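You operate a simulated robot arm through the tools that you are given. There is no shell and no other tool. Be economical: measure what you need, move in short steps, check, and stop when the job is done.

The job below is to be done with a simulated robot arm. You get a single attempt, and the scene is never put back.

TASK
Write the work slip's address and tariff into the clamped meter.
Fine: the probe is linked, leave it on; the clock stays.

Only the result counts: the job must be done as asked and must still hold three seconds after the hand-in. Knocking over, shifting, dropping, spilling or breaking anything else fails it.

THE ROBOT
A 6-joint arm with a two-finger parallel gripper, fixed in place. Base frame: the origin is at the foot of the arm, x ahead of it, y to its left, z up; the work surface is at about z = 0.804. Lengths are in m, angles in rad, forces in N, time in s.
With the tool pointing down near the work surface it reaches from about 0.34 to 0.76 m from the base axis. Its first joint turns from -1.152 to 1.152 rad. Payload 2.45 kg.
The tool frame sits at the grasp point between the pads (the TCP): z along the fingers, y along the line on which they close. The tips reach 0.024 m beyond it. Largest opening 0.068 m; finger width 0.017, thickness 0.01; the body of the gripper, 0.04 by 0.07 m, starts 0.041 m behind the TCP.
Orientation is that of the tool frame in the base frame, as [roll, pitch, yaw] about the fixed x, y, z axes, in that order (R = Rz(yaw) Ry(pitch) Rx(roll)). With the fingers straight down and closing along the base's y, the tool's x points along the base's -x, its y along +y and its z along -z.

THE INTERFACE
- The arm moves only by the tool nudge_tool. Its argument "deltas" is a list of rows, each an object (a shift or turn left out is 0, a gripper value left out holds the last) with "angular": the turn, a rotation vector about the tool's x, y, z in units of 8 degrees (1.0 is 8 degrees), a list of three; "offset": the shift along the tool's x, y, z in units of 25 mm (1.0 is 25 mm), a list of three; "gripper": the opening in per cent of the stroke, from 0 (shut) to 100 (fully open). In form: [{"angular": [ax, ay, az], "offset": [dx, dy, dz], "gripper": gripper}, ...]. A call has 1 to 10 rows; each row shifts and turns the commanded pose from where the row before left it, along the tool's axes as they then stand. A call with a number of a shift or a turn outside -1 to 1 is refused whole. Each row takes 0.2 s and may step no farther than 0.05 m and 0.15 rad from the row before; otherwise, or with a gripper value out of range, the whole call is refused. A pose out of reach is approached as far as the arm can. The call stops where the force on the tool passes 40 N (or 10 N more than at its start, if that is more) or the arm is blocked; 0.2 s more then pass. Each finger travels about 0.108 m/s and halts on what it meets, pressing with about 24 N; the grip force reading is that of the motor and also rises with nothing between the fingers. The clock runs only during rows and for 0.2 s after the last one: add rows that do not move to give the fingers time. The reply holds the time, the measured pose of the TCP, the force on the tool along the base axes, the opening and the grip force, in the units named above and with some noise, with the torque about the TCP (base axes, N m) and any sound that the robot's microphone picked up.
- Cameras (640 x 400 px; columns grow to the right, rows downward): "scene" is fixed at [0.1423, 0.3946, 1.4675]; the picture's right is [-0.94, -0.34, 0.00], its down [-0.18, 0.50, -0.85] and it looks along [0.29, -0.80, -0.53] (base axes); focal length 341 px, centre (320, 200). "wrist" rides on the gripper at [0.084, 0.011, -0.075] in the tool frame; the picture's right is [-0.13, 0.99, 0.00], its down [-0.60, -0.08, -0.79] and it looks along [-0.79, -0.10, 0.61] (tool axes); focal length 251 px, centre (320, 200). There is no depth. A picture from a camera that has moved, and an enlarged one, comes with that camera's place and axes in the base frame and with its lens.
- grab_frame(camera): a new picture of that camera. The clock stands still meanwhile.
- inspect(camera, box): a new picture of the part [left, top, right, bottom] of that camera's present view, enlarged. The clock stands still meanwhile.
- finish_job(): hands the job in; it is judged then, once.

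Go step by step. Nothing tells you positions but the pictures and the camera data: compare them with the known pose of the tool, close in by small moves and look again before you grip or let go. The budget is 120 turns and 64 pictures, counting those below and the enlarged ones. Unless the task says otherwise, let go and move clear before handing in, and close with one line.

The tools are called after "Emit:" by a JSON object that holds its "fn" and its "kwargs". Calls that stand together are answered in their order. nudge_tool: Moves the arm, as the interface text tells. Its arguments: {"type":"object","properties":{"deltas":{"type":"array","items":{"type":"object","properties":{"angular":{"type":"array","items":{"type":"number"}},"offset":{"type":"array","items":{"type":"number"}},"gripper":{"type":"number"}}}}},"required":["deltas"]} The other tools are called the same way: grab_frame (camera) takes a picture; inspect (camera, box) takes an enlarged picture of a part of a camera's view; finish_job () hands the job in.

At the start:

```text
clock: 0.0
tcp_pos: [0.3428, -0.2224, 1.1359]
ee_rot: [3.142, 0.001, 3.14]
contact_force: [-0.7, 0.2, -0.5]
torque: [-0.01, -0.02, 0.0]
opening: 0.0678
grasp_force: 0.1
```

scene: 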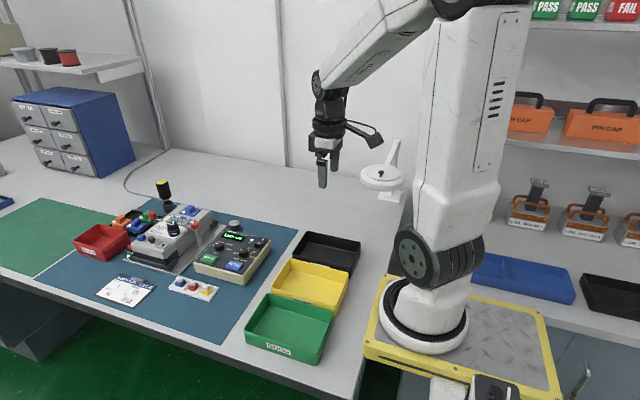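
wrist: 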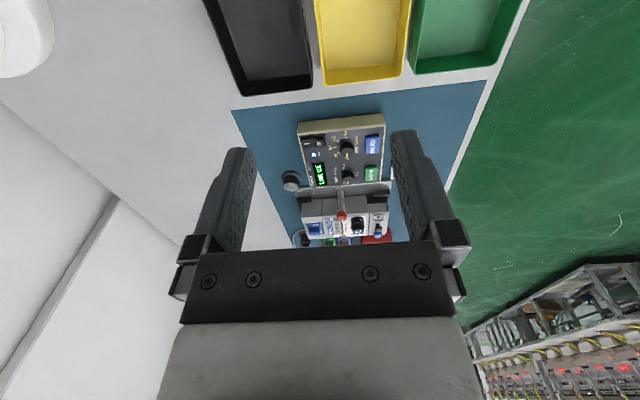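

I see a bench with a programmer box, a clamped meter and a paper slip. I'll look closer at each.

Emit:
{"fn": "inspect", "kwargs": {"camera": "scene", "box": [180, 210, 280, 290]}}

Emit:
{"fn": "inspect", "kwargs": {"camera": "scene", "box": [90, 265, 170, 315]}}

Emit:
{"fn": "inspect", "kwargs": {"camera": "scene", "box": [100, 170, 230, 280]}}

Emit:
{"fn": "inspect", "kwargs": {"camera": "wrist", "box": [270, 100, 400, 250]}}

```text
5.00 times, centred on (230, 250) of scene
camera zoom: at [0.1423, 0.3946, 1.4675], right [-0.94, -0.34, 0.0], down [-0.18, 0.5, -0.85], along [0.29, -0.8, -0.53], focal length 1706 px, centre (770, -50)
```

zoom: 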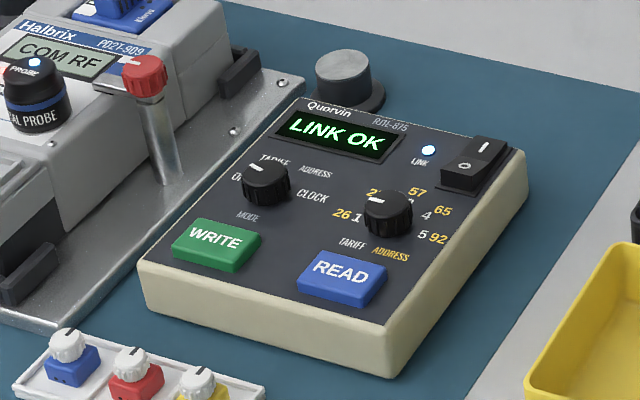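

```text
8.00 times, centred on (130, 290) of scene
camera zoom: at [0.1423, 0.3946, 1.4675], right [-0.94, -0.34, 0.0], down [-0.18, 0.5, -0.85], along [0.29, -0.8, -0.53], focal length 2729 px, centre (1840, -520)
```

zoom: 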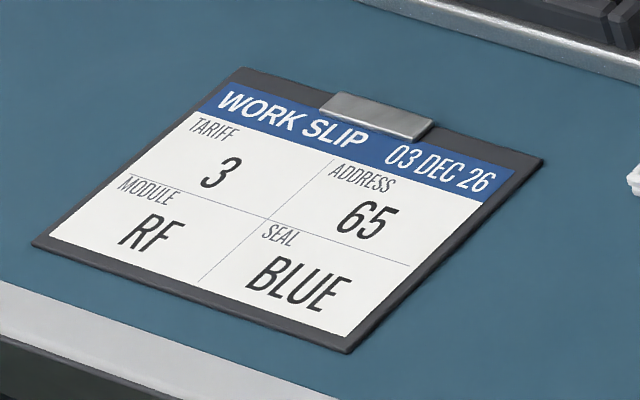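

```text
3.64 times, centred on (165, 225) of scene
camera zoom: at [0.1423, 0.3946, 1.4675], right [-0.94, -0.34, 0.0], down [-0.18, 0.5, -0.85], along [0.29, -0.8, -0.53], focal length 1241 px, centre (884, 109)
```

zoom: 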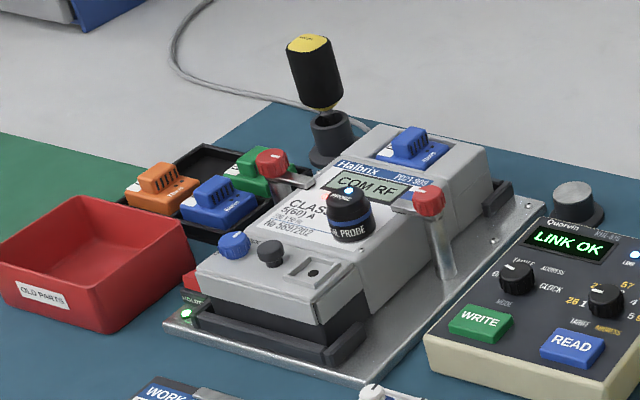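

```text
2.67 times, centred on (335, 175) of wrist
camera zoom: at [0.2584, -0.2113, 1.2104], right [0.13, 0.99, 0.0], down [0.6, -0.08, 0.79], along [0.79, -0.1, -0.61], focal length 670 px, centre (280, 267)
```

zoom: 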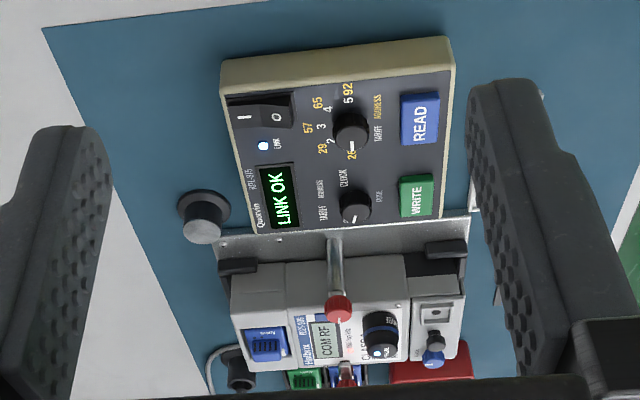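

The slip asks for tariff 3 and address 65, where 65 sits at position 4 of the value dial. By triangulation the mode knob is near (0.65, -0.20, 0.856) and the value knob near (0.58, -0.205). I'll move closer for a better view of the panel.

Emit:
{"fn": "nudge_tool", "kwargs": {"deltas": [{"offset": [-0.9, 0.18, 0.78], "gripper": 100}, {"offset": [-0.9, 0.18, 0.78]}, {"offset": [-0.9, 0.18, 0.78]}, {"offset": [-0.9, 0.18, 0.78]}, {"offset": [-0.9, 0.18, 0.78]}, {"offset": [-0.9, 0.18, 0.78]}, {"offset": [-0.9, 0.18, 0.78]}, {}]}}

Emit:
{"fn": "grab_frame", "kwargs": {"camera": "wrist"}}

```text
clock: 1.8
tcp_pos: [0.4976, -0.1921, 0.999]
ee_rot: [3.141, 0.001, 3.141]
contact_force: [-0.6, 0.5, -0.1]
torque: [0.05, 0.02, 0.01]
opening: 0.068
grasp_force: 0.0
```

```text
57 pictures are left
camera wrist: at [0.4147, -0.1794, 1.0743], right [0.13, 0.99, 0.0], down [0.6, -0.08, 0.79], along [0.79, -0.1, -0.61], focal length 251 px, centre (320, 200)
```

wrist: 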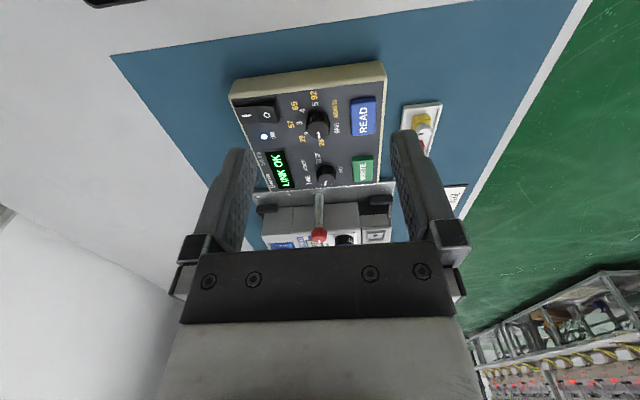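

Emit:
{"fn": "inspect", "kwargs": {"camera": "wrist", "box": [220, 60, 396, 192]}}

Emit:
{"fn": "inspect", "kwargs": {"camera": "scene", "box": [205, 235, 265, 272]}}

```text
3.03 times, centred on (308, 126) of wrist
camera zoom: at [0.4147, -0.1794, 1.0743], right [0.13, 0.99, 0.0], down [0.6, -0.08, 0.79], along [0.79, -0.1, -0.61], focal length 762 px, centre (356, 424)
```

zoom: 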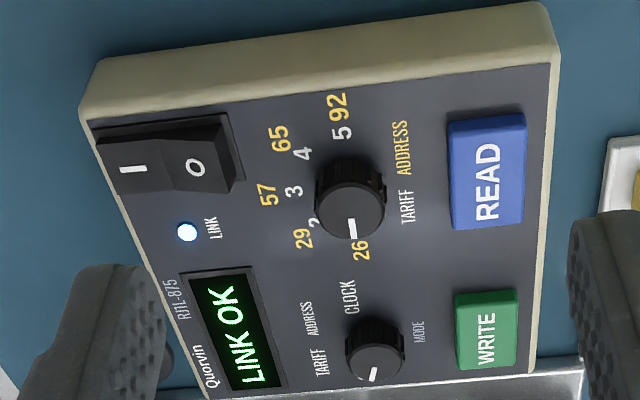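

```text
10.67 times, centred on (235, 254) of scene
camera zoom: at [0.1423, 0.3946, 1.4675], right [-0.94, -0.34, 0.0], down [-0.18, 0.5, -0.85], along [0.29, -0.8, -0.53], focal length 3639 px, centre (1227, -371)
```

zoom: 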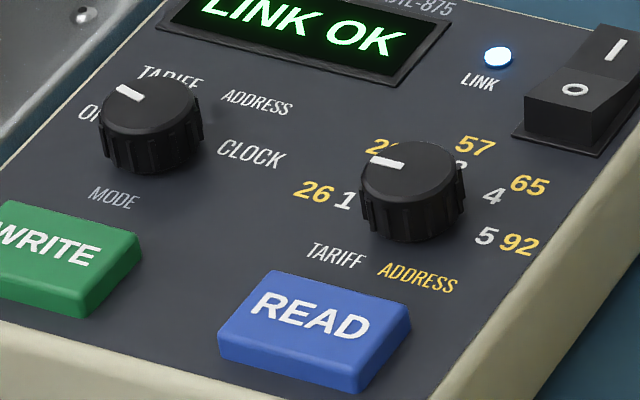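

Positions refined: mode knob about (0.645, -0.200), value knob about (0.568, -0.200), knob tops about 0.865. Mode points at OFF, value at 1, with roughly 45° per step. I'll hover over the value knob turned by -45°.

Emit:
{"fn": "nudge_tool", "kwargs": {"deltas": [{"offset": [-0.95, -0.107, 0.92], "gripper": 65}, {"offset": [-0.95, -0.107, 0.92]}, {"offset": [-0.95, -0.107, 0.92]}, {"angular": [0, 0, -0.9375]}, {"angular": [0, 0, -0.9375]}, {"angular": [0, 0, -0.9375]}, {"angular": [0, 0, -0.9375]}, {"angular": [0, 0, -0.9375]}, {"angular": [0, 0, -0.9375]}]}}

Emit:
{"fn": "grab_frame", "kwargs": {"camera": "wrist"}}

Emit:
{"fn": "inspect", "kwargs": {"camera": "scene", "box": [190, 200, 290, 280]}}

```text
clock: 3.8
tcp_pos: [0.5714, -0.1998, 0.9299]
ee_rot: [-3.14, 0.0, -2.353]
contact_force: [0.2, -0.1, -0.8]
torque: [-0.02, 0.0, -0.02]
opening: 0.044
grasp_force: 0.0
```

```text
54 pictures are left
camera wrist: at [0.5044, -0.2509, 1.0052], right [-0.61, 0.79, 0.0], down [0.48, 0.37, 0.79], along [0.63, 0.49, -0.61], focal length 251 px, centre (320, 200)
```

wrist: 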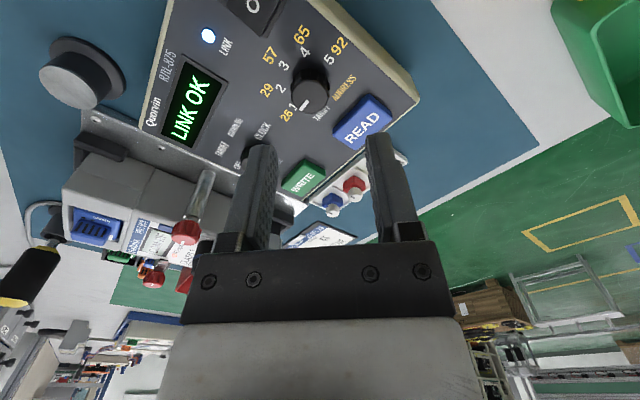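

```text
5.00 times, centred on (240, 240) of scene
camera zoom: at [0.1423, 0.3946, 1.4675], right [-0.94, -0.34, 0.0], down [-0.18, 0.5, -0.85], along [0.29, -0.8, -0.53], focal length 1706 px, centre (720, 0)
```

zoom: 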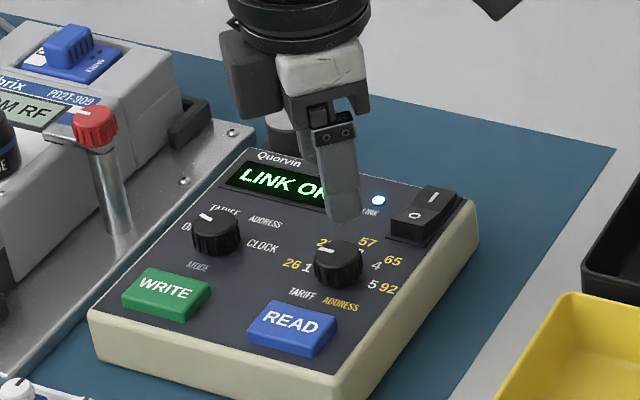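

Emit:
{"fn": "inspect", "kwargs": {"camera": "wrist", "box": [230, 30, 390, 150]}}

```text
3.33 times, centred on (310, 90) of wrist
camera zoom: at [0.5044, -0.2509, 1.0052], right [-0.61, 0.79, 0.0], down [0.48, 0.37, 0.79], along [0.63, 0.49, -0.61], focal length 838 px, centre (353, 567)
```

zoom: 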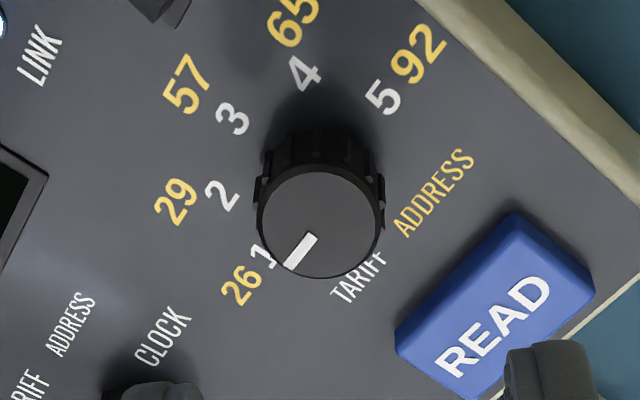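

Emit:
{"fn": "nudge_tool", "kwargs": {"deltas": [{"offset": [-0.04, -0.22, 0.6]}, {"offset": [0, 0, 0.6]}, {}]}}

Emit:
{"fn": "inspect", "kwargs": {"camera": "wrist", "box": [230, 50, 430, 200]}}

Emit:
{"fn": "inspect", "kwargs": {"camera": "scene", "box": [220, 220, 280, 265]}}

```text
clock: 4.6
tcp_pos: [0.5764, -0.2023, 0.8996]
ee_rot: [-3.141, 0.0, -2.357]
contact_force: [0.0, 0.2, 0.4]
torque: [-0.03, 0.03, -0.01]
opening: 0.0443
grasp_force: 0.1
```

```text
2.67 times, centred on (330, 125) of wrist
camera zoom: at [0.5088, -0.2533, 0.9746], right [-0.61, 0.79, 0.0], down [0.48, 0.37, 0.79], along [0.63, 0.48, -0.61], focal length 670 px, centre (293, 400)
```

zoom: 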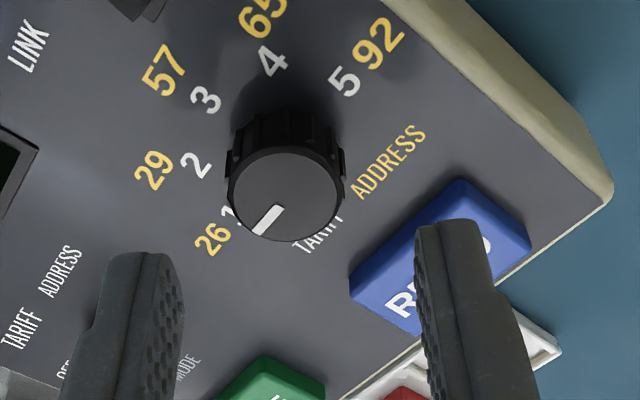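

```text
8.89 times, centred on (250, 242) of scene
camera zoom: at [0.1423, 0.3946, 1.4675], right [-0.94, -0.34, 0.0], down [-0.18, 0.5, -0.85], along [0.29, -0.8, -0.53], focal length 3033 px, centre (942, -178)
```

zoom: 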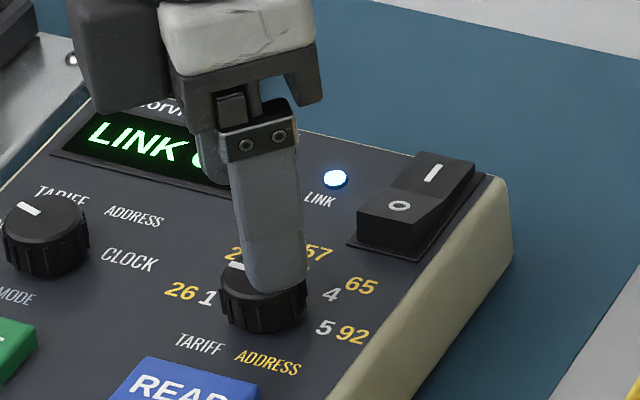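

The value knob top is at about (0.577, -0.204, 0.855). Next I'll trim laterally and lower in small steps.

Emit:
{"fn": "nudge_tool", "kwargs": {"deltas": [{"offset": [0, -0.08, 0.3]}, {"offset": [0, 0, 0.3]}, {"offset": [0, 0, 0.3]}, {"offset": [0, 0, 0.25]}, {}]}}

Emit:
{"fn": "inspect", "kwargs": {"camera": "wrist", "box": [230, 50, 430, 200]}}

Emit:
{"fn": "inspect", "kwargs": {"camera": "scene", "box": [220, 220, 280, 265]}}

```text
clock: 5.8
tcp_pos: [0.5768, -0.2052, 0.8716]
ee_rot: [3.141, 0.0, -2.357]
contact_force: [-0.1, -0.8, 0.3]
torque: [0.01, -0.02, -0.01]
opening: 0.0444
grasp_force: 0.1
```

```text
2.67 times, centred on (330, 125) of wrist
camera zoom: at [0.5107, -0.255, 0.9464], right [-0.61, 0.79, 0.0], down [0.48, 0.37, 0.79], along [0.63, 0.48, -0.61], focal length 670 px, centre (293, 400)
```

zoom: 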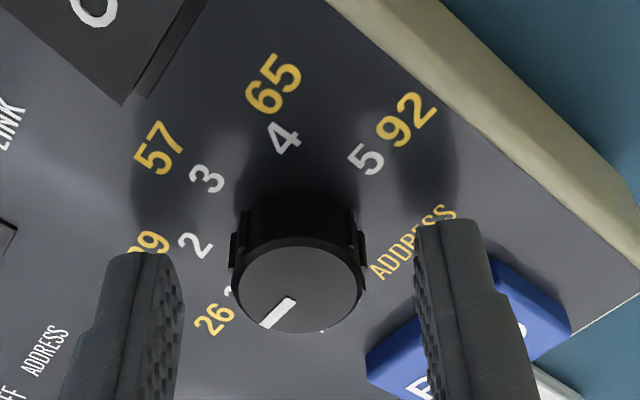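

```text
8.89 times, centred on (250, 242) of scene
camera zoom: at [0.1423, 0.3946, 1.4675], right [-0.94, -0.34, 0.0], down [-0.18, 0.5, -0.85], along [0.29, -0.8, -0.53], focal length 3033 px, centre (942, -178)
```

zoom: 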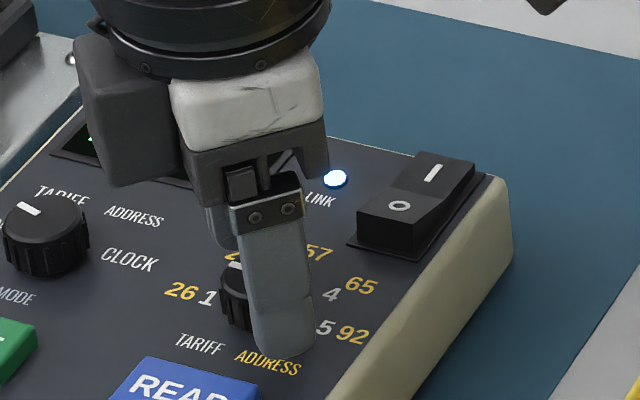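

Centred on the knob, top about 0.8545. I'll lower 4 mm and close.

Emit:
{"fn": "nudge_tool", "kwargs": {"deltas": [{"offset": [0, 0.02, 0.16]}, {}, {"gripper": 20}, {}, {}]}}

Emit:
{"fn": "inspect", "kwargs": {"camera": "wrist", "box": [230, 50, 430, 200]}}

```text
clock: 7.0
tcp_pos: [0.5767, -0.2044, 0.8672]
ee_rot: [-3.141, -0.001, -2.356]
contact_force: [2.8, -2.4, -2.8]
torque: [0.17, 0.06, -0.08]
opening: 0.0234
grasp_force: 40.0
```

```text
2.67 times, centred on (330, 125) of wrist
camera zoom: at [0.5102, -0.2544, 0.9427], right [-0.61, 0.79, 0.0], down [0.48, 0.37, 0.79], along [0.63, 0.48, -0.61], focal length 670 px, centre (293, 400)
```

zoom: 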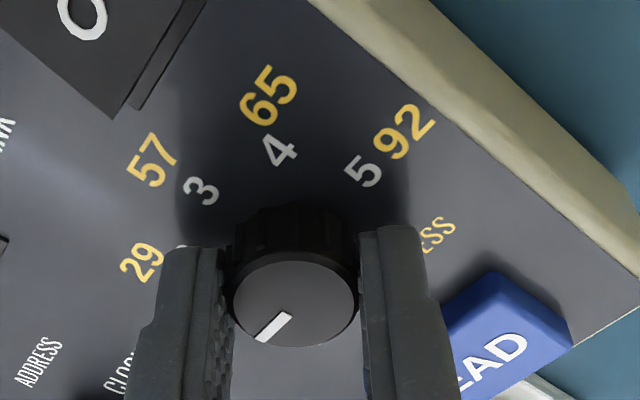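

Emit:
{"fn": "nudge_tool", "kwargs": {"deltas": [{"offset": [0, -0.02, 0]}, {"angular": [0, 0, 0.9375]}, {"angular": [0, 0, 0.9375]}, {"angular": [0, 0, 0.9375]}, {"angular": [0, 0, 0.9375]}, {"angular": [0, 0, 0.9375]}, {"angular": [0, 0, 0.9375]}, {}]}}

Emit:
{"fn": "inspect", "kwargs": {"camera": "wrist", "box": [230, 50, 430, 200]}}

```text
clock: 8.8
tcp_pos: [0.5765, -0.2051, 0.8684]
ee_rot: [3.141, 0.0, 3.141]
contact_force: [-6.9, 19.7, 27.9]
torque: [0.21, 0.37, 0.03]
opening: 0.0234
grasp_force: 39.9
```

```text
2.67 times, centred on (330, 125) of wrist
camera zoom: at [0.4933, -0.1916, 0.9426], right [0.13, 0.99, 0.0], down [0.6, -0.08, 0.79], along [0.79, -0.1, -0.61], focal length 670 px, centre (293, 400)
```

zoom: 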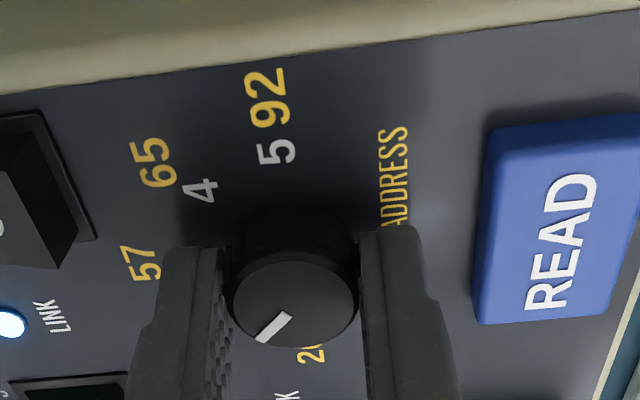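

The knob followed 45°, but there is an upward force of about 28 N, so a fingertip is probably touching the panel. I'll lift slightly to relieve it.

Emit:
{"fn": "nudge_tool", "kwargs": {"deltas": [{"offset": [0, 0, -0.06]}, {"offset": [0, 0, -0.04]}, {}]}}

Emit:
{"fn": "inspect", "kwargs": {"camera": "scene", "box": [190, 200, 290, 280]}}

```text
clock: 9.6
tcp_pos: [0.5765, -0.2036, 0.8681]
ee_rot: [3.141, -0.003, 3.141]
contact_force: [4.0, 19.3, -7.7]
torque: [0.07, -1.23, -0.01]
opening: 0.0236
grasp_force: 39.9
```

```text
5.00 times, centred on (240, 240) of scene
camera zoom: at [0.1425, 0.395, 1.4673], right [-0.94, -0.34, 0.0], down [-0.18, 0.5, -0.85], along [0.29, -0.8, -0.53], focal length 1706 px, centre (720, 0)
```

zoom: 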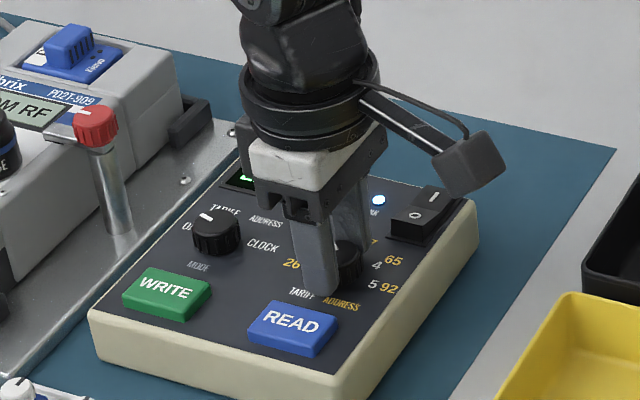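

Emit:
{"fn": "nudge_tool", "kwargs": {"deltas": [{"offset": [0, 0.03, 0]}, {"gripper": 50}, {}, {}]}}

Emit:
{"fn": "inspect", "kwargs": {"camera": "wrist", "box": [230, 50, 430, 200]}}

```text
clock: 10.6
tcp_pos: [0.5769, -0.2022, 0.8699]
ee_rot: [3.141, -0.002, 3.141]
contact_force: [0.3, -0.3, 0.4]
torque: [0.02, -0.01, 0.03]
opening: 0.034
grasp_force: 0.0
```

```text
2.67 times, centred on (330, 125) of wrist
camera zoom: at [0.4937, -0.1915, 0.9444], right [0.13, 0.99, 0.0], down [0.6, -0.08, 0.79], along [0.79, -0.1, -0.61], focal length 670 px, centre (293, 400)
```

zoom: 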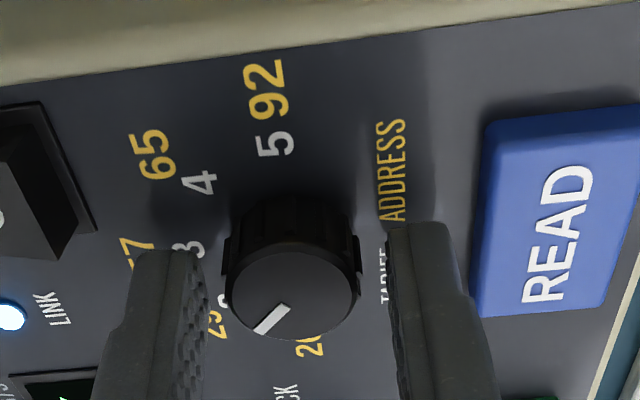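

Emit:
{"fn": "nudge_tool", "kwargs": {"deltas": [{"offset": [0, -0.03, 0]}, {}, {"gripper": 25}, {}, {}]}}

```text
clock: 11.8
tcp_pos: [0.5774, -0.2045, 0.87]
ee_rot: [-3.14, -0.002, -3.141]
contact_force: [-0.6, 9.4, 2.0]
torque: [0.01, 0.08, -0.01]
opening: 0.0235
grasp_force: 39.4
```

Emit:
{"fn": "nudge_tool", "kwargs": {"deltas": [{"offset": [0, 0.03, 0]}, {}]}}

```text
clock: 12.4
tcp_pos: [0.5764, -0.2043, 0.871]
ee_rot: [-3.14, 0.0, 3.141]
contact_force: [-3.1, 10.3, 10.8]
torque: [0.04, 0.78, 0.0]
opening: 0.0235
grasp_force: 39.3
```

Emit:
{"fn": "nudge_tool", "kwargs": {"deltas": [{"offset": [0, -0.03, 0]}, {"angular": [0, 0, 0.9375]}, {"angular": [0, 0, 0.9375]}, {"angular": [0, 0, 0.9375]}, {"angular": [0, 0, 0.9375]}, {"angular": [0, 0, 0.9375]}, {"angular": [0, 0, 0.9375]}, {}]}}

```text
clock: 14.2
tcp_pos: [0.5766, -0.2031, 0.8705]
ee_rot: [-3.141, -0.001, 2.357]
contact_force: [-2.9, 25.8, 17.2]
torque: [0.29, -0.5, -0.01]
opening: 0.0234
grasp_force: 39.2
```

Emit:
{"fn": "nudge_tool", "kwargs": {"deltas": [{"gripper": 55}, {}, {}]}}

Emit:
{"fn": "inspect", "kwargs": {"camera": "wrist", "box": [230, 50, 430, 200]}}

Emit:
{"fn": "inspect", "kwargs": {"camera": "scene", "box": [190, 200, 290, 280]}}

```text
clock: 15.0
tcp_pos: [0.5753, -0.2065, 0.8691]
ee_rot: [3.141, 0.0, 2.356]
contact_force: [0.9, -0.1, -0.2]
torque: [0.01, -0.04, 0.01]
opening: 0.0373
grasp_force: 0.1
```

```text
2.67 times, centred on (330, 125) of wrist
camera zoom: at [0.5254, -0.1368, 0.9442], right [0.79, 0.61, 0.0], down [0.37, -0.48, 0.79], along [0.48, -0.63, -0.61], focal length 670 px, centre (293, 400)
```

zoom: 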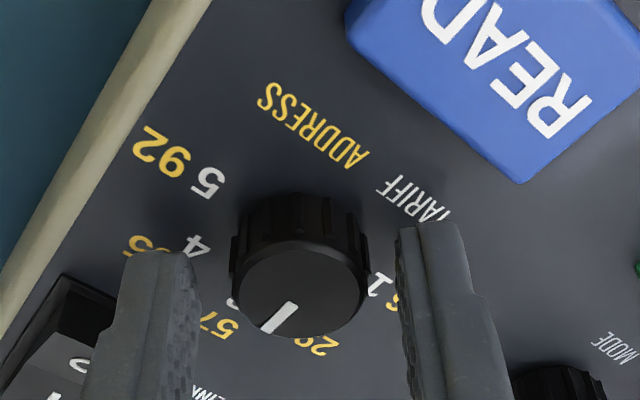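

```text
5.00 times, centred on (240, 240) of scene
camera zoom: at [0.1423, 0.3946, 1.4675], right [-0.94, -0.34, 0.0], down [-0.18, 0.5, -0.85], along [0.29, -0.8, -0.53], focal length 1706 px, centre (720, 0)
```

zoom: 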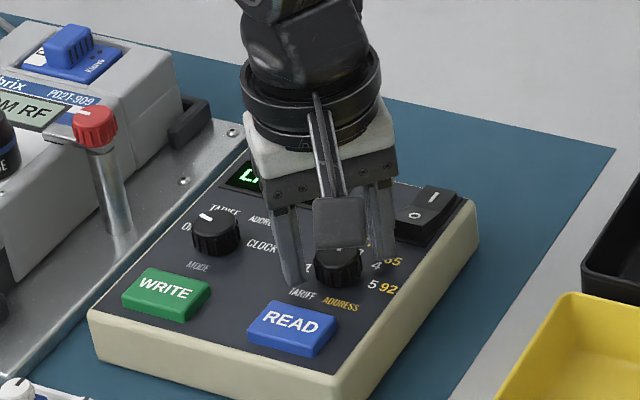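

Value dial is on 3 now. I'll lift and move over the mode knob at about (0.6535, -0.202), turning back to -45°.

Emit:
{"fn": "nudge_tool", "kwargs": {"deltas": [{"offset": [0, 0, -1]}, {"offset": [0, 0, -1]}, {"offset": [-0.69, 0.78, -0.4]}, {"offset": [-0.69, 0.78, 0]}, {"offset": [-0.69, 0.78, 0]}, {"angular": [0, 0, -0.9375]}, {"angular": [0, 0, -0.9375]}, {"angular": [0, 0, -0.9375]}, {"angular": [0, 0, -0.9375]}, {"angular": [0, 0, -0.9375]}]}}

Emit:
{"fn": "nudge_tool", "kwargs": {"deltas": [{"angular": [0, 0, -0.9375]}, {"angular": [0, 0, -0.9375]}, {"angular": [0, 0, -0.9375]}, {"angular": [0, 0, -0.9375]}, {"angular": [0, 0, -0.9375]}, {"angular": [0, 0, -0.9375]}, {"angular": [0, 0, -0.9375]}, {"gripper": 60}, {}]}}

Emit:
{"fn": "inspect", "kwargs": {"camera": "wrist", "box": [220, 0, 460, 180]}}

Emit:
{"fn": "inspect", "kwargs": {"camera": "scene", "box": [180, 200, 280, 280]}}

```text
clock: 17.2
tcp_pos: [0.6543, -0.1993, 0.9297]
ee_rot: [3.14, 0.0, 3.013]
contact_force: [-0.7, 0.6, 0.1]
torque: [0.0, 0.01, -0.02]
opening: 0.0375
grasp_force: 0.0
```

```text
clock: 19.2
tcp_pos: [0.6557, -0.1998, 0.9298]
ee_rot: [-3.14, 0.0, -2.354]
contact_force: [1.3, -0.7, 0.1]
torque: [-0.02, 0.01, 0.01]
opening: 0.0406
grasp_force: 0.1
```

```text
2.22 times, centred on (340, 90) of wrist
camera zoom: at [0.5883, -0.2509, 1.0046], right [-0.61, 0.79, 0.0], down [0.48, 0.37, 0.79], along [0.63, 0.48, -0.61], focal length 559 px, centre (276, 444)
```

zoom: 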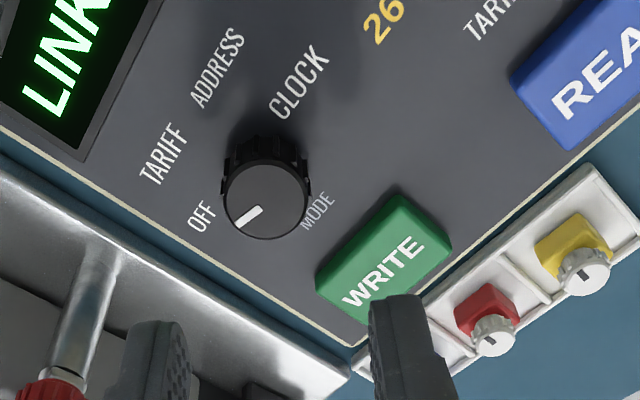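

```text
5.00 times, centred on (230, 240) of scene
camera zoom: at [0.1423, 0.3946, 1.4675], right [-0.94, -0.34, 0.0], down [-0.18, 0.5, -0.85], along [0.29, -0.8, -0.53], focal length 1706 px, centre (770, 0)
```

zoom: 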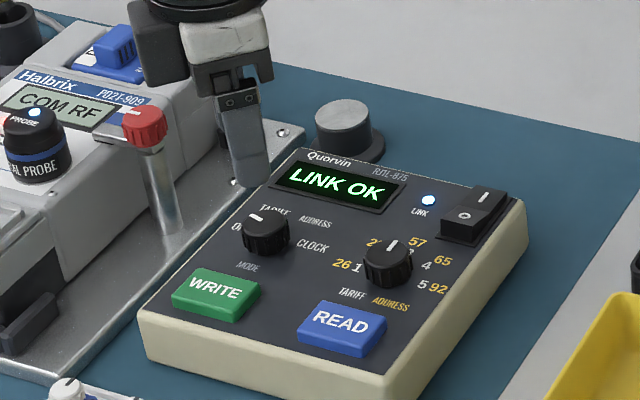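

Emit:
{"fn": "nudge_tool", "kwargs": {"deltas": [{"offset": [0.08, -0.12, 0.6]}, {"offset": [0, 0, 0.6]}, {"offset": [0, 0, 0.5]}, {"offset": [0, 0, 0.4]}, {}]}}

Emit:
{"fn": "inspect", "kwargs": {"camera": "wrist", "box": [230, 50, 430, 200]}}

```text
clock: 20.4
tcp_pos: [0.6543, -0.2031, 0.8777]
ee_rot: [-3.141, 0.001, -2.356]
contact_force: [0.4, 0.3, -0.2]
torque: [-0.02, -0.01, -0.01]
opening: 0.0408
grasp_force: 0.0
```

```text
2.67 times, centred on (330, 125) of wrist
camera zoom: at [0.5888, -0.2535, 0.9526], right [-0.61, 0.79, 0.0], down [0.48, 0.37, 0.79], along [0.63, 0.48, -0.61], focal length 670 px, centre (293, 400)
```

zoom: 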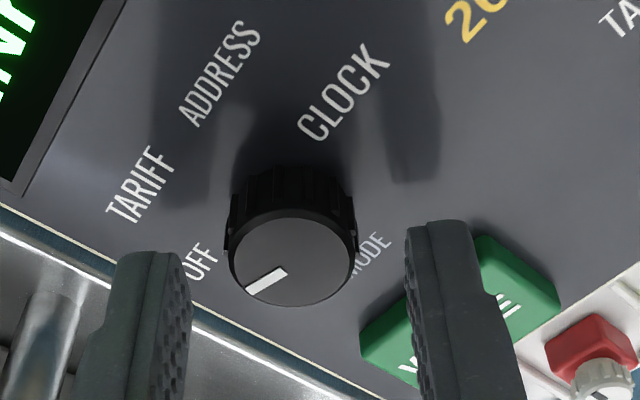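

Emit:
{"fn": "nudge_tool", "kwargs": {"deltas": [{"offset": [0, -0.03, 0.3]}, {}, {"gripper": 25}, {}, {}]}}

Emit:
{"fn": "nudge_tool", "kwargs": {"deltas": [{"angular": [0, 0, 0.9375]}, {"angular": [0, 0, 0.9375]}, {"angular": [0, 0, 0.9375]}, {"angular": [0, 0, 0.9375]}, {"angular": [0, 0, 0.9375]}, {"angular": [0, 0, 0.9375]}, {}]}}

Emit:
{"fn": "nudge_tool", "kwargs": {"deltas": [{"gripper": 50}, {}, {}]}}

Emit:
{"fn": "inspect", "kwargs": {"camera": "wrist", "box": [230, 50, 430, 200]}}

Emit:
{"fn": "inspect", "kwargs": {"camera": "scene", "box": [180, 200, 280, 280]}}

```text
clock: 21.6
tcp_pos: [0.6553, -0.2029, 0.8707]
ee_rot: [3.139, 0.0, -2.356]
contact_force: [-2.6, 2.5, -1.0]
torque: [0.08, 0.0, -0.01]
opening: 0.0236
grasp_force: 39.4
```

```text
clock: 23.2
tcp_pos: [0.6572, -0.204, 0.8703]
ee_rot: [3.141, -0.001, 3.138]
contact_force: [-1.6, -2.9, 3.0]
torque: [-0.13, 0.95, -0.02]
opening: 0.0233
grasp_force: 39.6
```

```text
clock: 24.0
tcp_pos: [0.6556, -0.203, 0.8691]
ee_rot: [3.141, 0.0, -3.141]
contact_force: [0.5, -0.2, 1.1]
torque: [-0.04, 0.03, 0.01]
opening: 0.034
grasp_force: 0.0
```

```text
2.67 times, centred on (330, 125) of wrist
camera zoom: at [0.5726, -0.1913, 0.9445], right [0.13, 0.99, 0.0], down [0.6, -0.08, 0.79], along [0.79, -0.1, -0.61], focal length 670 px, centre (293, 400)
```

zoom: 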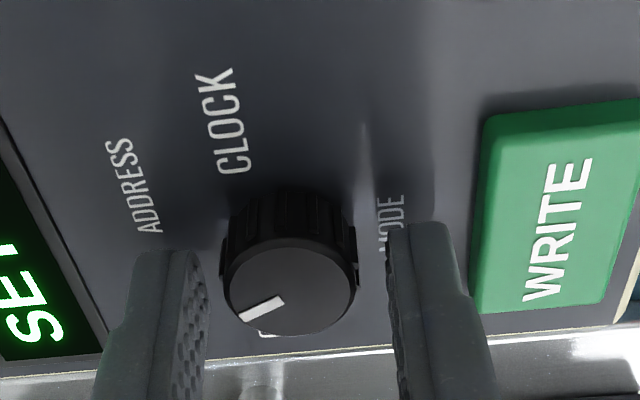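

```text
5.00 times, centred on (230, 240) of scene
camera zoom: at [0.1423, 0.3946, 1.4675], right [-0.94, -0.34, 0.0], down [-0.18, 0.5, -0.85], along [0.29, -0.8, -0.53], focal length 1706 px, centre (770, 0)
```

zoom: 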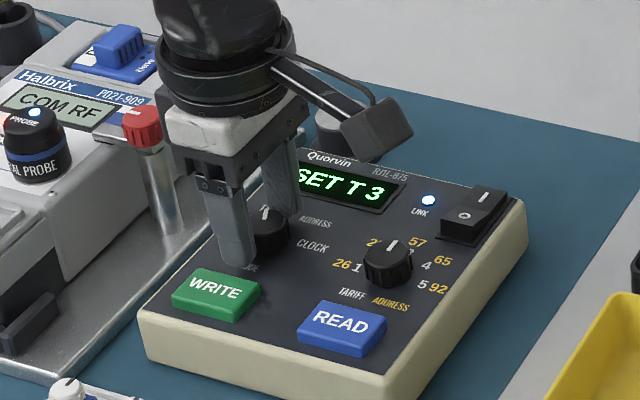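

The display shows "SET T 3". Next I'll lift, close the gripper and move over the WRITE button near (0.653, -0.156).

Emit:
{"fn": "nudge_tool", "kwargs": {"deltas": [{"offset": [0, 0, -0.85]}, {"offset": [0, 0, -0.85], "gripper": 0}, {"offset": [0.05, 0.95, 0]}, {"offset": [0.05, 0.93, 0]}, {"offset": [0, 0, 0.6]}, {}]}}

Emit:
{"fn": "inspect", "kwargs": {"camera": "wrist", "box": [230, 50, 430, 200]}}

Emit:
{"fn": "inspect", "kwargs": {"camera": "scene", "box": [180, 200, 280, 280]}}

```text
clock: 25.4
tcp_pos: [0.6549, -0.156, 0.8952]
ee_rot: [-3.141, 0.001, -3.141]
contact_force: [0.2, 0.1, 0.8]
torque: [0.0, -0.02, 0.0]
opening: 0.0
grasp_force: 23.8
```

```text
2.67 times, centred on (330, 125) of wrist
camera zoom: at [0.5713, -0.1433, 0.9703], right [0.13, 0.99, 0.0], down [0.6, -0.08, 0.79], along [0.79, -0.1, -0.61], focal length 670 px, centre (293, 400)
```

zoom: 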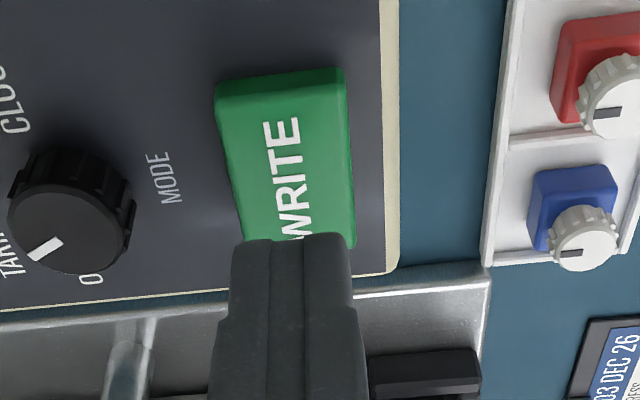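

```text
5.00 times, centred on (230, 240) of scene
camera zoom: at [0.1423, 0.3946, 1.4675], right [-0.94, -0.34, 0.0], down [-0.18, 0.5, -0.85], along [0.29, -0.8, -0.53], focal length 1706 px, centre (770, 0)
```

zoom: 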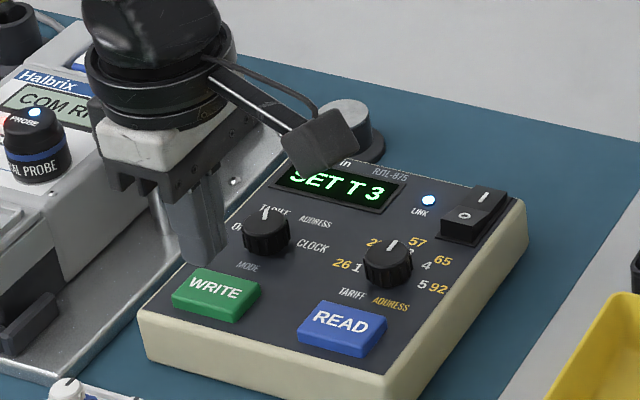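

Emit:
{"fn": "nudge_tool", "kwargs": {"deltas": [{"offset": [0.08, 0, 0.4]}, {"offset": [0, 0, 0.4]}, {"offset": [0, 0, 0.06]}, {}]}}

Emit:
{"fn": "inspect", "kwargs": {"camera": "scene", "box": [180, 200, 280, 280]}}

```text
clock: 26.4
tcp_pos: [0.6514, -0.1562, 0.875]
ee_rot: [-3.141, 0.001, -3.141]
contact_force: [0.5, -0.5, 1.3]
torque: [-0.01, 0.01, 0.03]
opening: 0.0
grasp_force: 23.2
```

```text
5.00 times, centred on (230, 240) of scene
camera zoom: at [0.1423, 0.3946, 1.4675], right [-0.94, -0.34, 0.0], down [-0.18, 0.5, -0.85], along [0.29, -0.8, -0.53], focal length 1706 px, centre (770, 0)
```

zoom: 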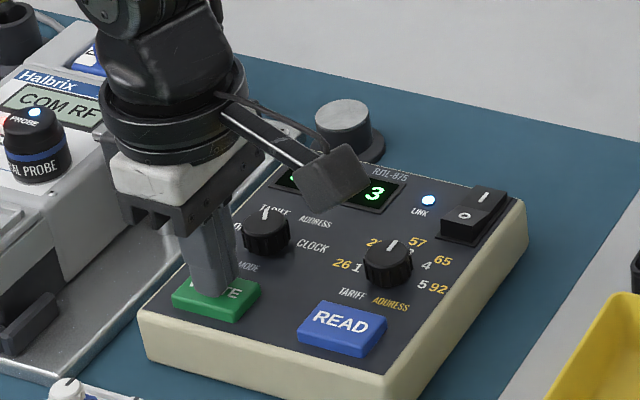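

Emit:
{"fn": "nudge_tool", "kwargs": {"deltas": [{"offset": [0, 0, 0.06]}, {"offset": [0, 0, 0.06]}, {}]}}

```text
clock: 27.2
tcp_pos: [0.6512, -0.1577, 0.8728]
ee_rot: [-3.141, 0.0, 3.141]
contact_force: [1.2, 0.7, -0.1]
torque: [0.0, -0.03, -0.05]
opening: 0.0002
grasp_force: 23.1
```

Emit:
{"fn": "nudge_tool", "kwargs": {"deltas": [{"offset": [0, 0, 0.06]}, {"offset": [0, 0, 0.06]}, {}]}}

```text
clock: 28.0
tcp_pos: [0.6507, -0.1572, 0.8691]
ee_rot: [3.141, -0.001, 3.141]
contact_force: [-1.7, 0.0, 2.9]
torque: [0.03, 0.01, 0.02]
opening: 0.0
grasp_force: 23.8
heard: click
```

A click was heard. I'll retreat and read the display.

Emit:
{"fn": "nudge_tool", "kwargs": {"deltas": [{"offset": [0, 0, -0.5]}, {"offset": [0, 0, -0.9]}, {"offset": [0, 0, -0.9]}]}}

Emit:
{"fn": "inspect", "kwargs": {"camera": "scene", "box": [140, 180, 280, 280]}}

```text
clock: 28.8
tcp_pos: [0.6529, -0.1555, 0.9269]
ee_rot: [3.141, -0.001, -3.141]
contact_force: [0.0, -0.2, -0.6]
torque: [0.0, -0.01, 0.02]
opening: 0.0
grasp_force: 23.7
```

```text
4.00 times, centred on (210, 230) of scene
camera zoom: at [0.1423, 0.3946, 1.4675], right [-0.94, -0.34, 0.0], down [-0.18, 0.5, -0.85], along [0.29, -0.8, -0.53], focal length 1365 px, centre (760, 80)
```

zoom: 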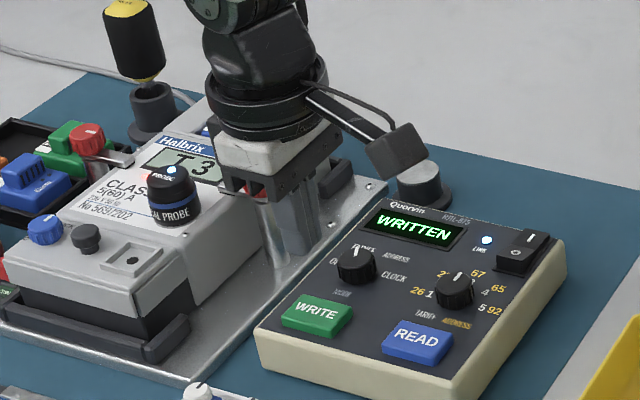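

WRITTEN, and the meter shows T 3. Next, the mode knob to ADDRESS.

Emit:
{"fn": "nudge_tool", "kwargs": {"deltas": [{"offset": [-0.06, -0.96, 0], "gripper": 57}, {"offset": [-0.06, -0.97, 0]}, {"offset": [0, 0, 0.8]}, {"offset": [0, 0, 0.8]}, {}]}}

Emit:
{"fn": "inspect", "kwargs": {"camera": "wrist", "box": [230, 50, 430, 200]}}

```text
clock: 30.0
tcp_pos: [0.6549, -0.2056, 0.8867]
ee_rot: [3.141, 0.001, -3.14]
contact_force: [-0.2, 0.3, 0.4]
torque: [-0.02, -0.03, 0.01]
opening: 0.0388
grasp_force: 0.1
```

```text
2.67 times, centred on (330, 125) of wrist
camera zoom: at [0.5705, -0.1928, 0.9607], right [0.13, 0.99, 0.0], down [0.6, -0.08, 0.79], along [0.79, -0.1, -0.61], focal length 670 px, centre (293, 400)
```

zoom: 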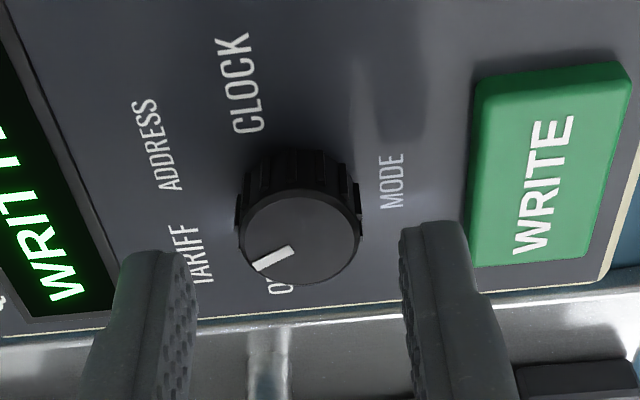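

Emit:
{"fn": "nudge_tool", "kwargs": {"deltas": [{"offset": [-0.08, 0.01, 0.33]}, {"offset": [0, 0, 0.33]}, {}, {"gripper": 25}, {}, {}]}}

Emit:
{"fn": "nudge_tool", "kwargs": {"deltas": [{"angular": [0, 0, 0.9375]}, {"angular": [0, 0, 0.9375]}, {"angular": [0, 0, 0.9375]}, {"angular": [0, 0, 0.9375]}, {"angular": [0, 0, 0.9375]}, {"angular": [0, 0, 0.9375]}, {}]}}

Emit:
{"fn": "nudge_tool", "kwargs": {"deltas": [{"gripper": 55}, {}, {}]}}

Emit:
{"fn": "inspect", "kwargs": {"camera": "scene", "box": [180, 200, 280, 280]}}

```text
clock: 31.4
tcp_pos: [0.6559, -0.2033, 0.8681]
ee_rot: [3.141, 0.0, 3.141]
contact_force: [0.3, 2.4, -2.1]
torque: [-0.01, -0.22, -0.02]
opening: 0.0234
grasp_force: 39.3
```

```text
clock: 33.0
tcp_pos: [0.6559, -0.2054, 0.8695]
ee_rot: [-3.14, -0.003, 2.355]
contact_force: [-4.2, 7.3, -7.6]
torque: [0.82, 0.57, 0.0]
opening: 0.0233
grasp_force: 39.4
```

```text
clock: 33.8
tcp_pos: [0.6569, -0.2047, 0.87]
ee_rot: [3.141, 0.0, 2.358]
contact_force: [-0.6, 0.7, 1.0]
torque: [0.03, 0.0, -0.01]
opening: 0.0372
grasp_force: 0.1
```

```text
5.00 times, centred on (230, 240) of scene
camera zoom: at [0.1423, 0.3946, 1.4675], right [-0.94, -0.34, 0.0], down [-0.18, 0.5, -0.85], along [0.29, -0.8, -0.53], focal length 1706 px, centre (770, 0)
```

zoom: 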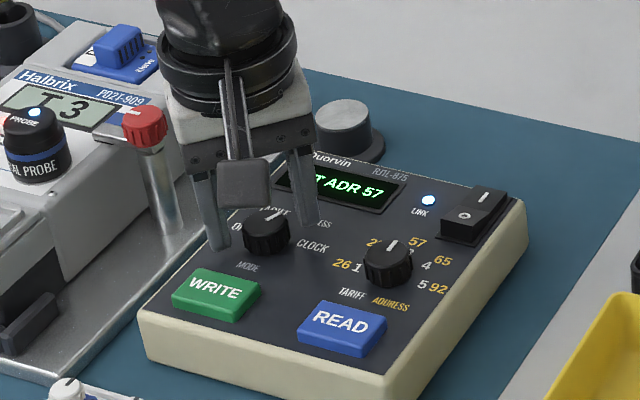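

Display shows "SET ADR 57". Now the value knob goes one step further to 65.

Emit:
{"fn": "nudge_tool", "kwargs": {"deltas": [{"offset": [0, 0, -0.9]}, {"offset": [0, 0, -0.9]}, {"angular": [0, 0, -0.9375]}, {"angular": [0, 0, -0.9375]}, {"angular": [0, 0, -0.9375]}, {"angular": [0, 0, -0.9375]}, {"angular": [0, 0, -0.9375]}, {"angular": [0, 0, -0.9375]}, {"gripper": 57}]}}

Emit:
{"fn": "nudge_tool", "kwargs": {"deltas": [{"offset": [0.8, 0, 0]}, {"offset": [0.8, 0, 0]}, {"offset": [0.8, 0, 0]}, {"offset": [0.76, 0, 0]}, {"offset": [0, 0, 0.6]}, {"offset": [0, 0, 0.6]}, {}]}}

Emit:
{"fn": "inspect", "kwargs": {"camera": "wrist", "box": [230, 50, 430, 200]}}

```text
clock: 35.8
tcp_pos: [0.6567, -0.2053, 0.9157]
ee_rot: [-3.141, -0.001, -3.139]
contact_force: [0.2, -0.7, 0.6]
torque: [0.01, -0.01, -0.01]
opening: 0.0386
grasp_force: 0.0
```

```text
clock: 37.4
tcp_pos: [0.579, -0.2051, 0.8858]
ee_rot: [3.14, 0.0, -3.141]
contact_force: [0.0, -0.3, -0.1]
torque: [-0.01, 0.01, 0.02]
opening: 0.0387
grasp_force: 0.2
```

```text
2.67 times, centred on (330, 125) of wrist
camera zoom: at [0.4951, -0.1933, 0.9605], right [0.13, 0.99, 0.0], down [0.6, -0.08, 0.79], along [0.79, -0.1, -0.61], focal length 670 px, centre (293, 400)
```

zoom: 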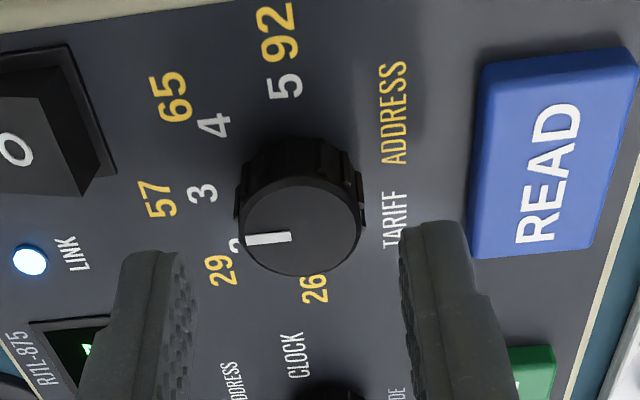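

Emit:
{"fn": "nudge_tool", "kwargs": {"deltas": [{"offset": [0.02, 0.01, 0.31]}, {"offset": [0, 0, 0.31]}, {}, {"gripper": 25}, {}, {}]}}

Emit:
{"fn": "nudge_tool", "kwargs": {"deltas": [{"angular": [0, 0, 0.9375]}, {"angular": [0, 0, 0.9375]}, {"angular": [0, 0, 0.9375]}, {"angular": [0, 0, 0.9375]}, {"angular": [0, 0, 0.9375]}, {"angular": [0, 0, 0.9375]}, {}]}}

Emit:
{"fn": "nudge_tool", "kwargs": {"deltas": [{"gripper": 55}, {}, {"offset": [0, 0, -0.9]}, {"offset": [0, 0, -0.9]}, {}]}}

Emit:
{"fn": "inspect", "kwargs": {"camera": "scene", "box": [180, 200, 280, 280]}}

```text
clock: 38.8
tcp_pos: [0.578, -0.204, 0.8698]
ee_rot: [3.14, 0.002, -3.141]
contact_force: [0.9, 6.9, -0.3]
torque: [0.14, 0.0, -0.03]
opening: 0.0232
grasp_force: 39.4
```

```text
clock: 40.4
tcp_pos: [0.5788, -0.2046, 0.8694]
ee_rot: [3.14, 0.005, 2.354]
contact_force: [17.0, 3.4, -11.0]
torque: [0.4, -0.01, -0.04]
opening: 0.0232
grasp_force: 39.7
```

```text
clock: 41.6
tcp_pos: [0.5783, -0.2039, 0.9136]
ee_rot: [3.141, 0.002, 2.355]
contact_force: [0.0, 0.3, -0.2]
torque: [-0.02, 0.01, 0.0]
opening: 0.0373
grasp_force: 0.0
```

```text
5.00 times, centred on (230, 240) of scene
camera zoom: at [0.1423, 0.3946, 1.4675], right [-0.94, -0.34, 0.0], down [-0.18, 0.5, -0.85], along [0.29, -0.8, -0.53], focal length 1706 px, centre (770, 0)
```

zoom: 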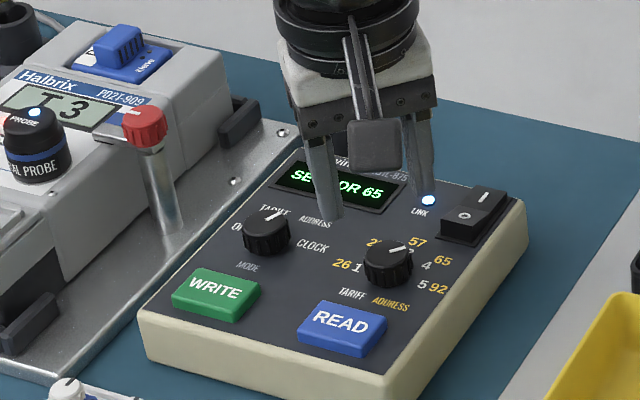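

"SET ADR 65" is shown. Back to WRITE at (0.651, -0.157).

Emit:
{"fn": "nudge_tool", "kwargs": {"deltas": [{"angular": [0, 0, -0.9375], "gripper": 0}, {"angular": [0, 0, -0.9375]}, {"angular": [0, 0, -0.9375]}, {"angular": [0, 0, -0.9375]}, {"angular": [0, 0, -0.9375]}, {"angular": [0, 0, -0.9375]}, {"offset": [-0.97, 0.63, 0]}, {"offset": [-0.97, 0.63, 0]}, {"offset": [-0.97, 0.62, 0]}, {}]}}

Emit:
{"fn": "nudge_tool", "kwargs": {"deltas": [{"offset": [0, 0, 0.5]}, {"offset": [0, 0, 0.5]}, {"offset": [0, 0, 0.4]}, {}]}}

Emit:
{"fn": "inspect", "kwargs": {"camera": "scene", "box": [180, 200, 280, 280]}}

```text
clock: 43.8
tcp_pos: [0.6466, -0.1571, 0.9139]
ee_rot: [3.14, 0.001, 3.141]
contact_force: [-0.4, -0.5, 0.4]
torque: [-0.01, 0.02, 0.01]
opening: 0.0
grasp_force: 23.9
```

```text
clock: 44.8
tcp_pos: [0.6504, -0.1591, 0.8819]
ee_rot: [3.141, -0.001, -3.141]
contact_force: [0.2, 0.2, -0.8]
torque: [0.01, -0.02, -0.01]
opening: 0.0
grasp_force: 23.5
```

```text
5.00 times, centred on (230, 240) of scene
camera zoom: at [0.1423, 0.3946, 1.4675], right [-0.94, -0.34, 0.0], down [-0.18, 0.5, -0.85], along [0.29, -0.8, -0.53], focal length 1706 px, centre (770, 0)
```

zoom: 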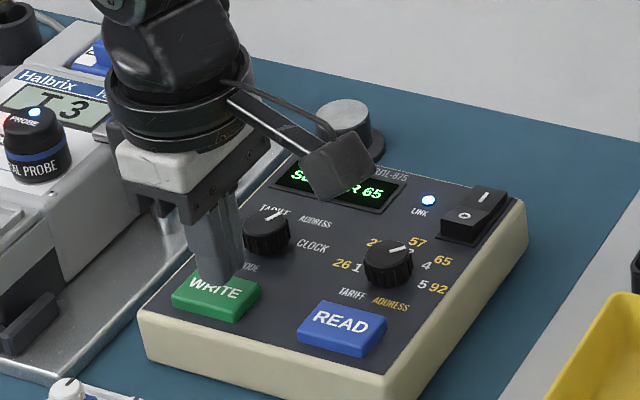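

Emit:
{"fn": "nudge_tool", "kwargs": {"deltas": [{"offset": [0, 0.07, 0.2]}, {"offset": [0, 0, 0.1]}, {"offset": [0, 0, 0.08]}, {"offset": [0, 0, 0.06]}, {}]}}

```text
clock: 46.0
tcp_pos: [0.6498, -0.1572, 0.8697]
ee_rot: [3.141, 0.0, 3.141]
contact_force: [0.9, -0.1, 2.4]
torque: [0.0, -0.01, 0.02]
opening: 0.0001
grasp_force: 23.4
heard: click
```

Click again. I'll retreat well clear and check the meter.

Emit:
{"fn": "nudge_tool", "kwargs": {"deltas": [{"offset": [0, 0, -0.5]}, {"offset": [0, 0, -1]}, {"offset": [0, 0, -1]}, {"offset": [0.8, 0, -1]}, {"offset": [0.8, 0, -1]}, {"offset": [0.8, 0, -0.5]}, {"gripper": 60}, {}]}}

Emit:
{"fn": "inspect", "kwargs": {"camera": "scene", "box": [110, 170, 280, 290]}}

```text
clock: 47.8
tcp_pos: [0.5876, -0.1554, 0.9932]
ee_rot: [3.141, 0.0, 3.14]
contact_force: [-0.2, -0.5, -0.4]
torque: [0.01, -0.01, 0.01]
opening: 0.0408
grasp_force: 0.0
```

```text
3.33 times, centred on (195, 230) of scene
camera zoom: at [0.1423, 0.3946, 1.4675], right [-0.94, -0.34, 0.0], down [-0.18, 0.5, -0.85], along [0.29, -0.8, -0.53], focal length 1137 px, centre (737, 100)
```

zoom: 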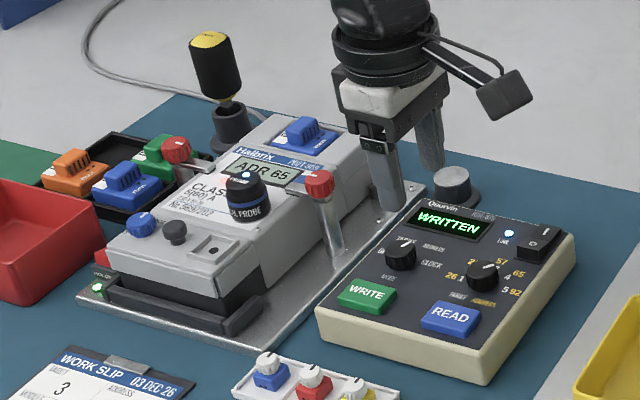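

The programmer shows WRITTEN and the meter shows ADR 65, after T 3 earlier. The probe is still linked and nothing else was disturbed, so I'm handing in.

Emit:
{"fn": "finish_job", "kwargs": {}}

```text
The job is handed in.
```

Tariff 3 and address 65 from the work slip are written into the clamped meter: its display showed T 3, then ADR 65. The probe was left on, the clock was not written, and the job is handed in.
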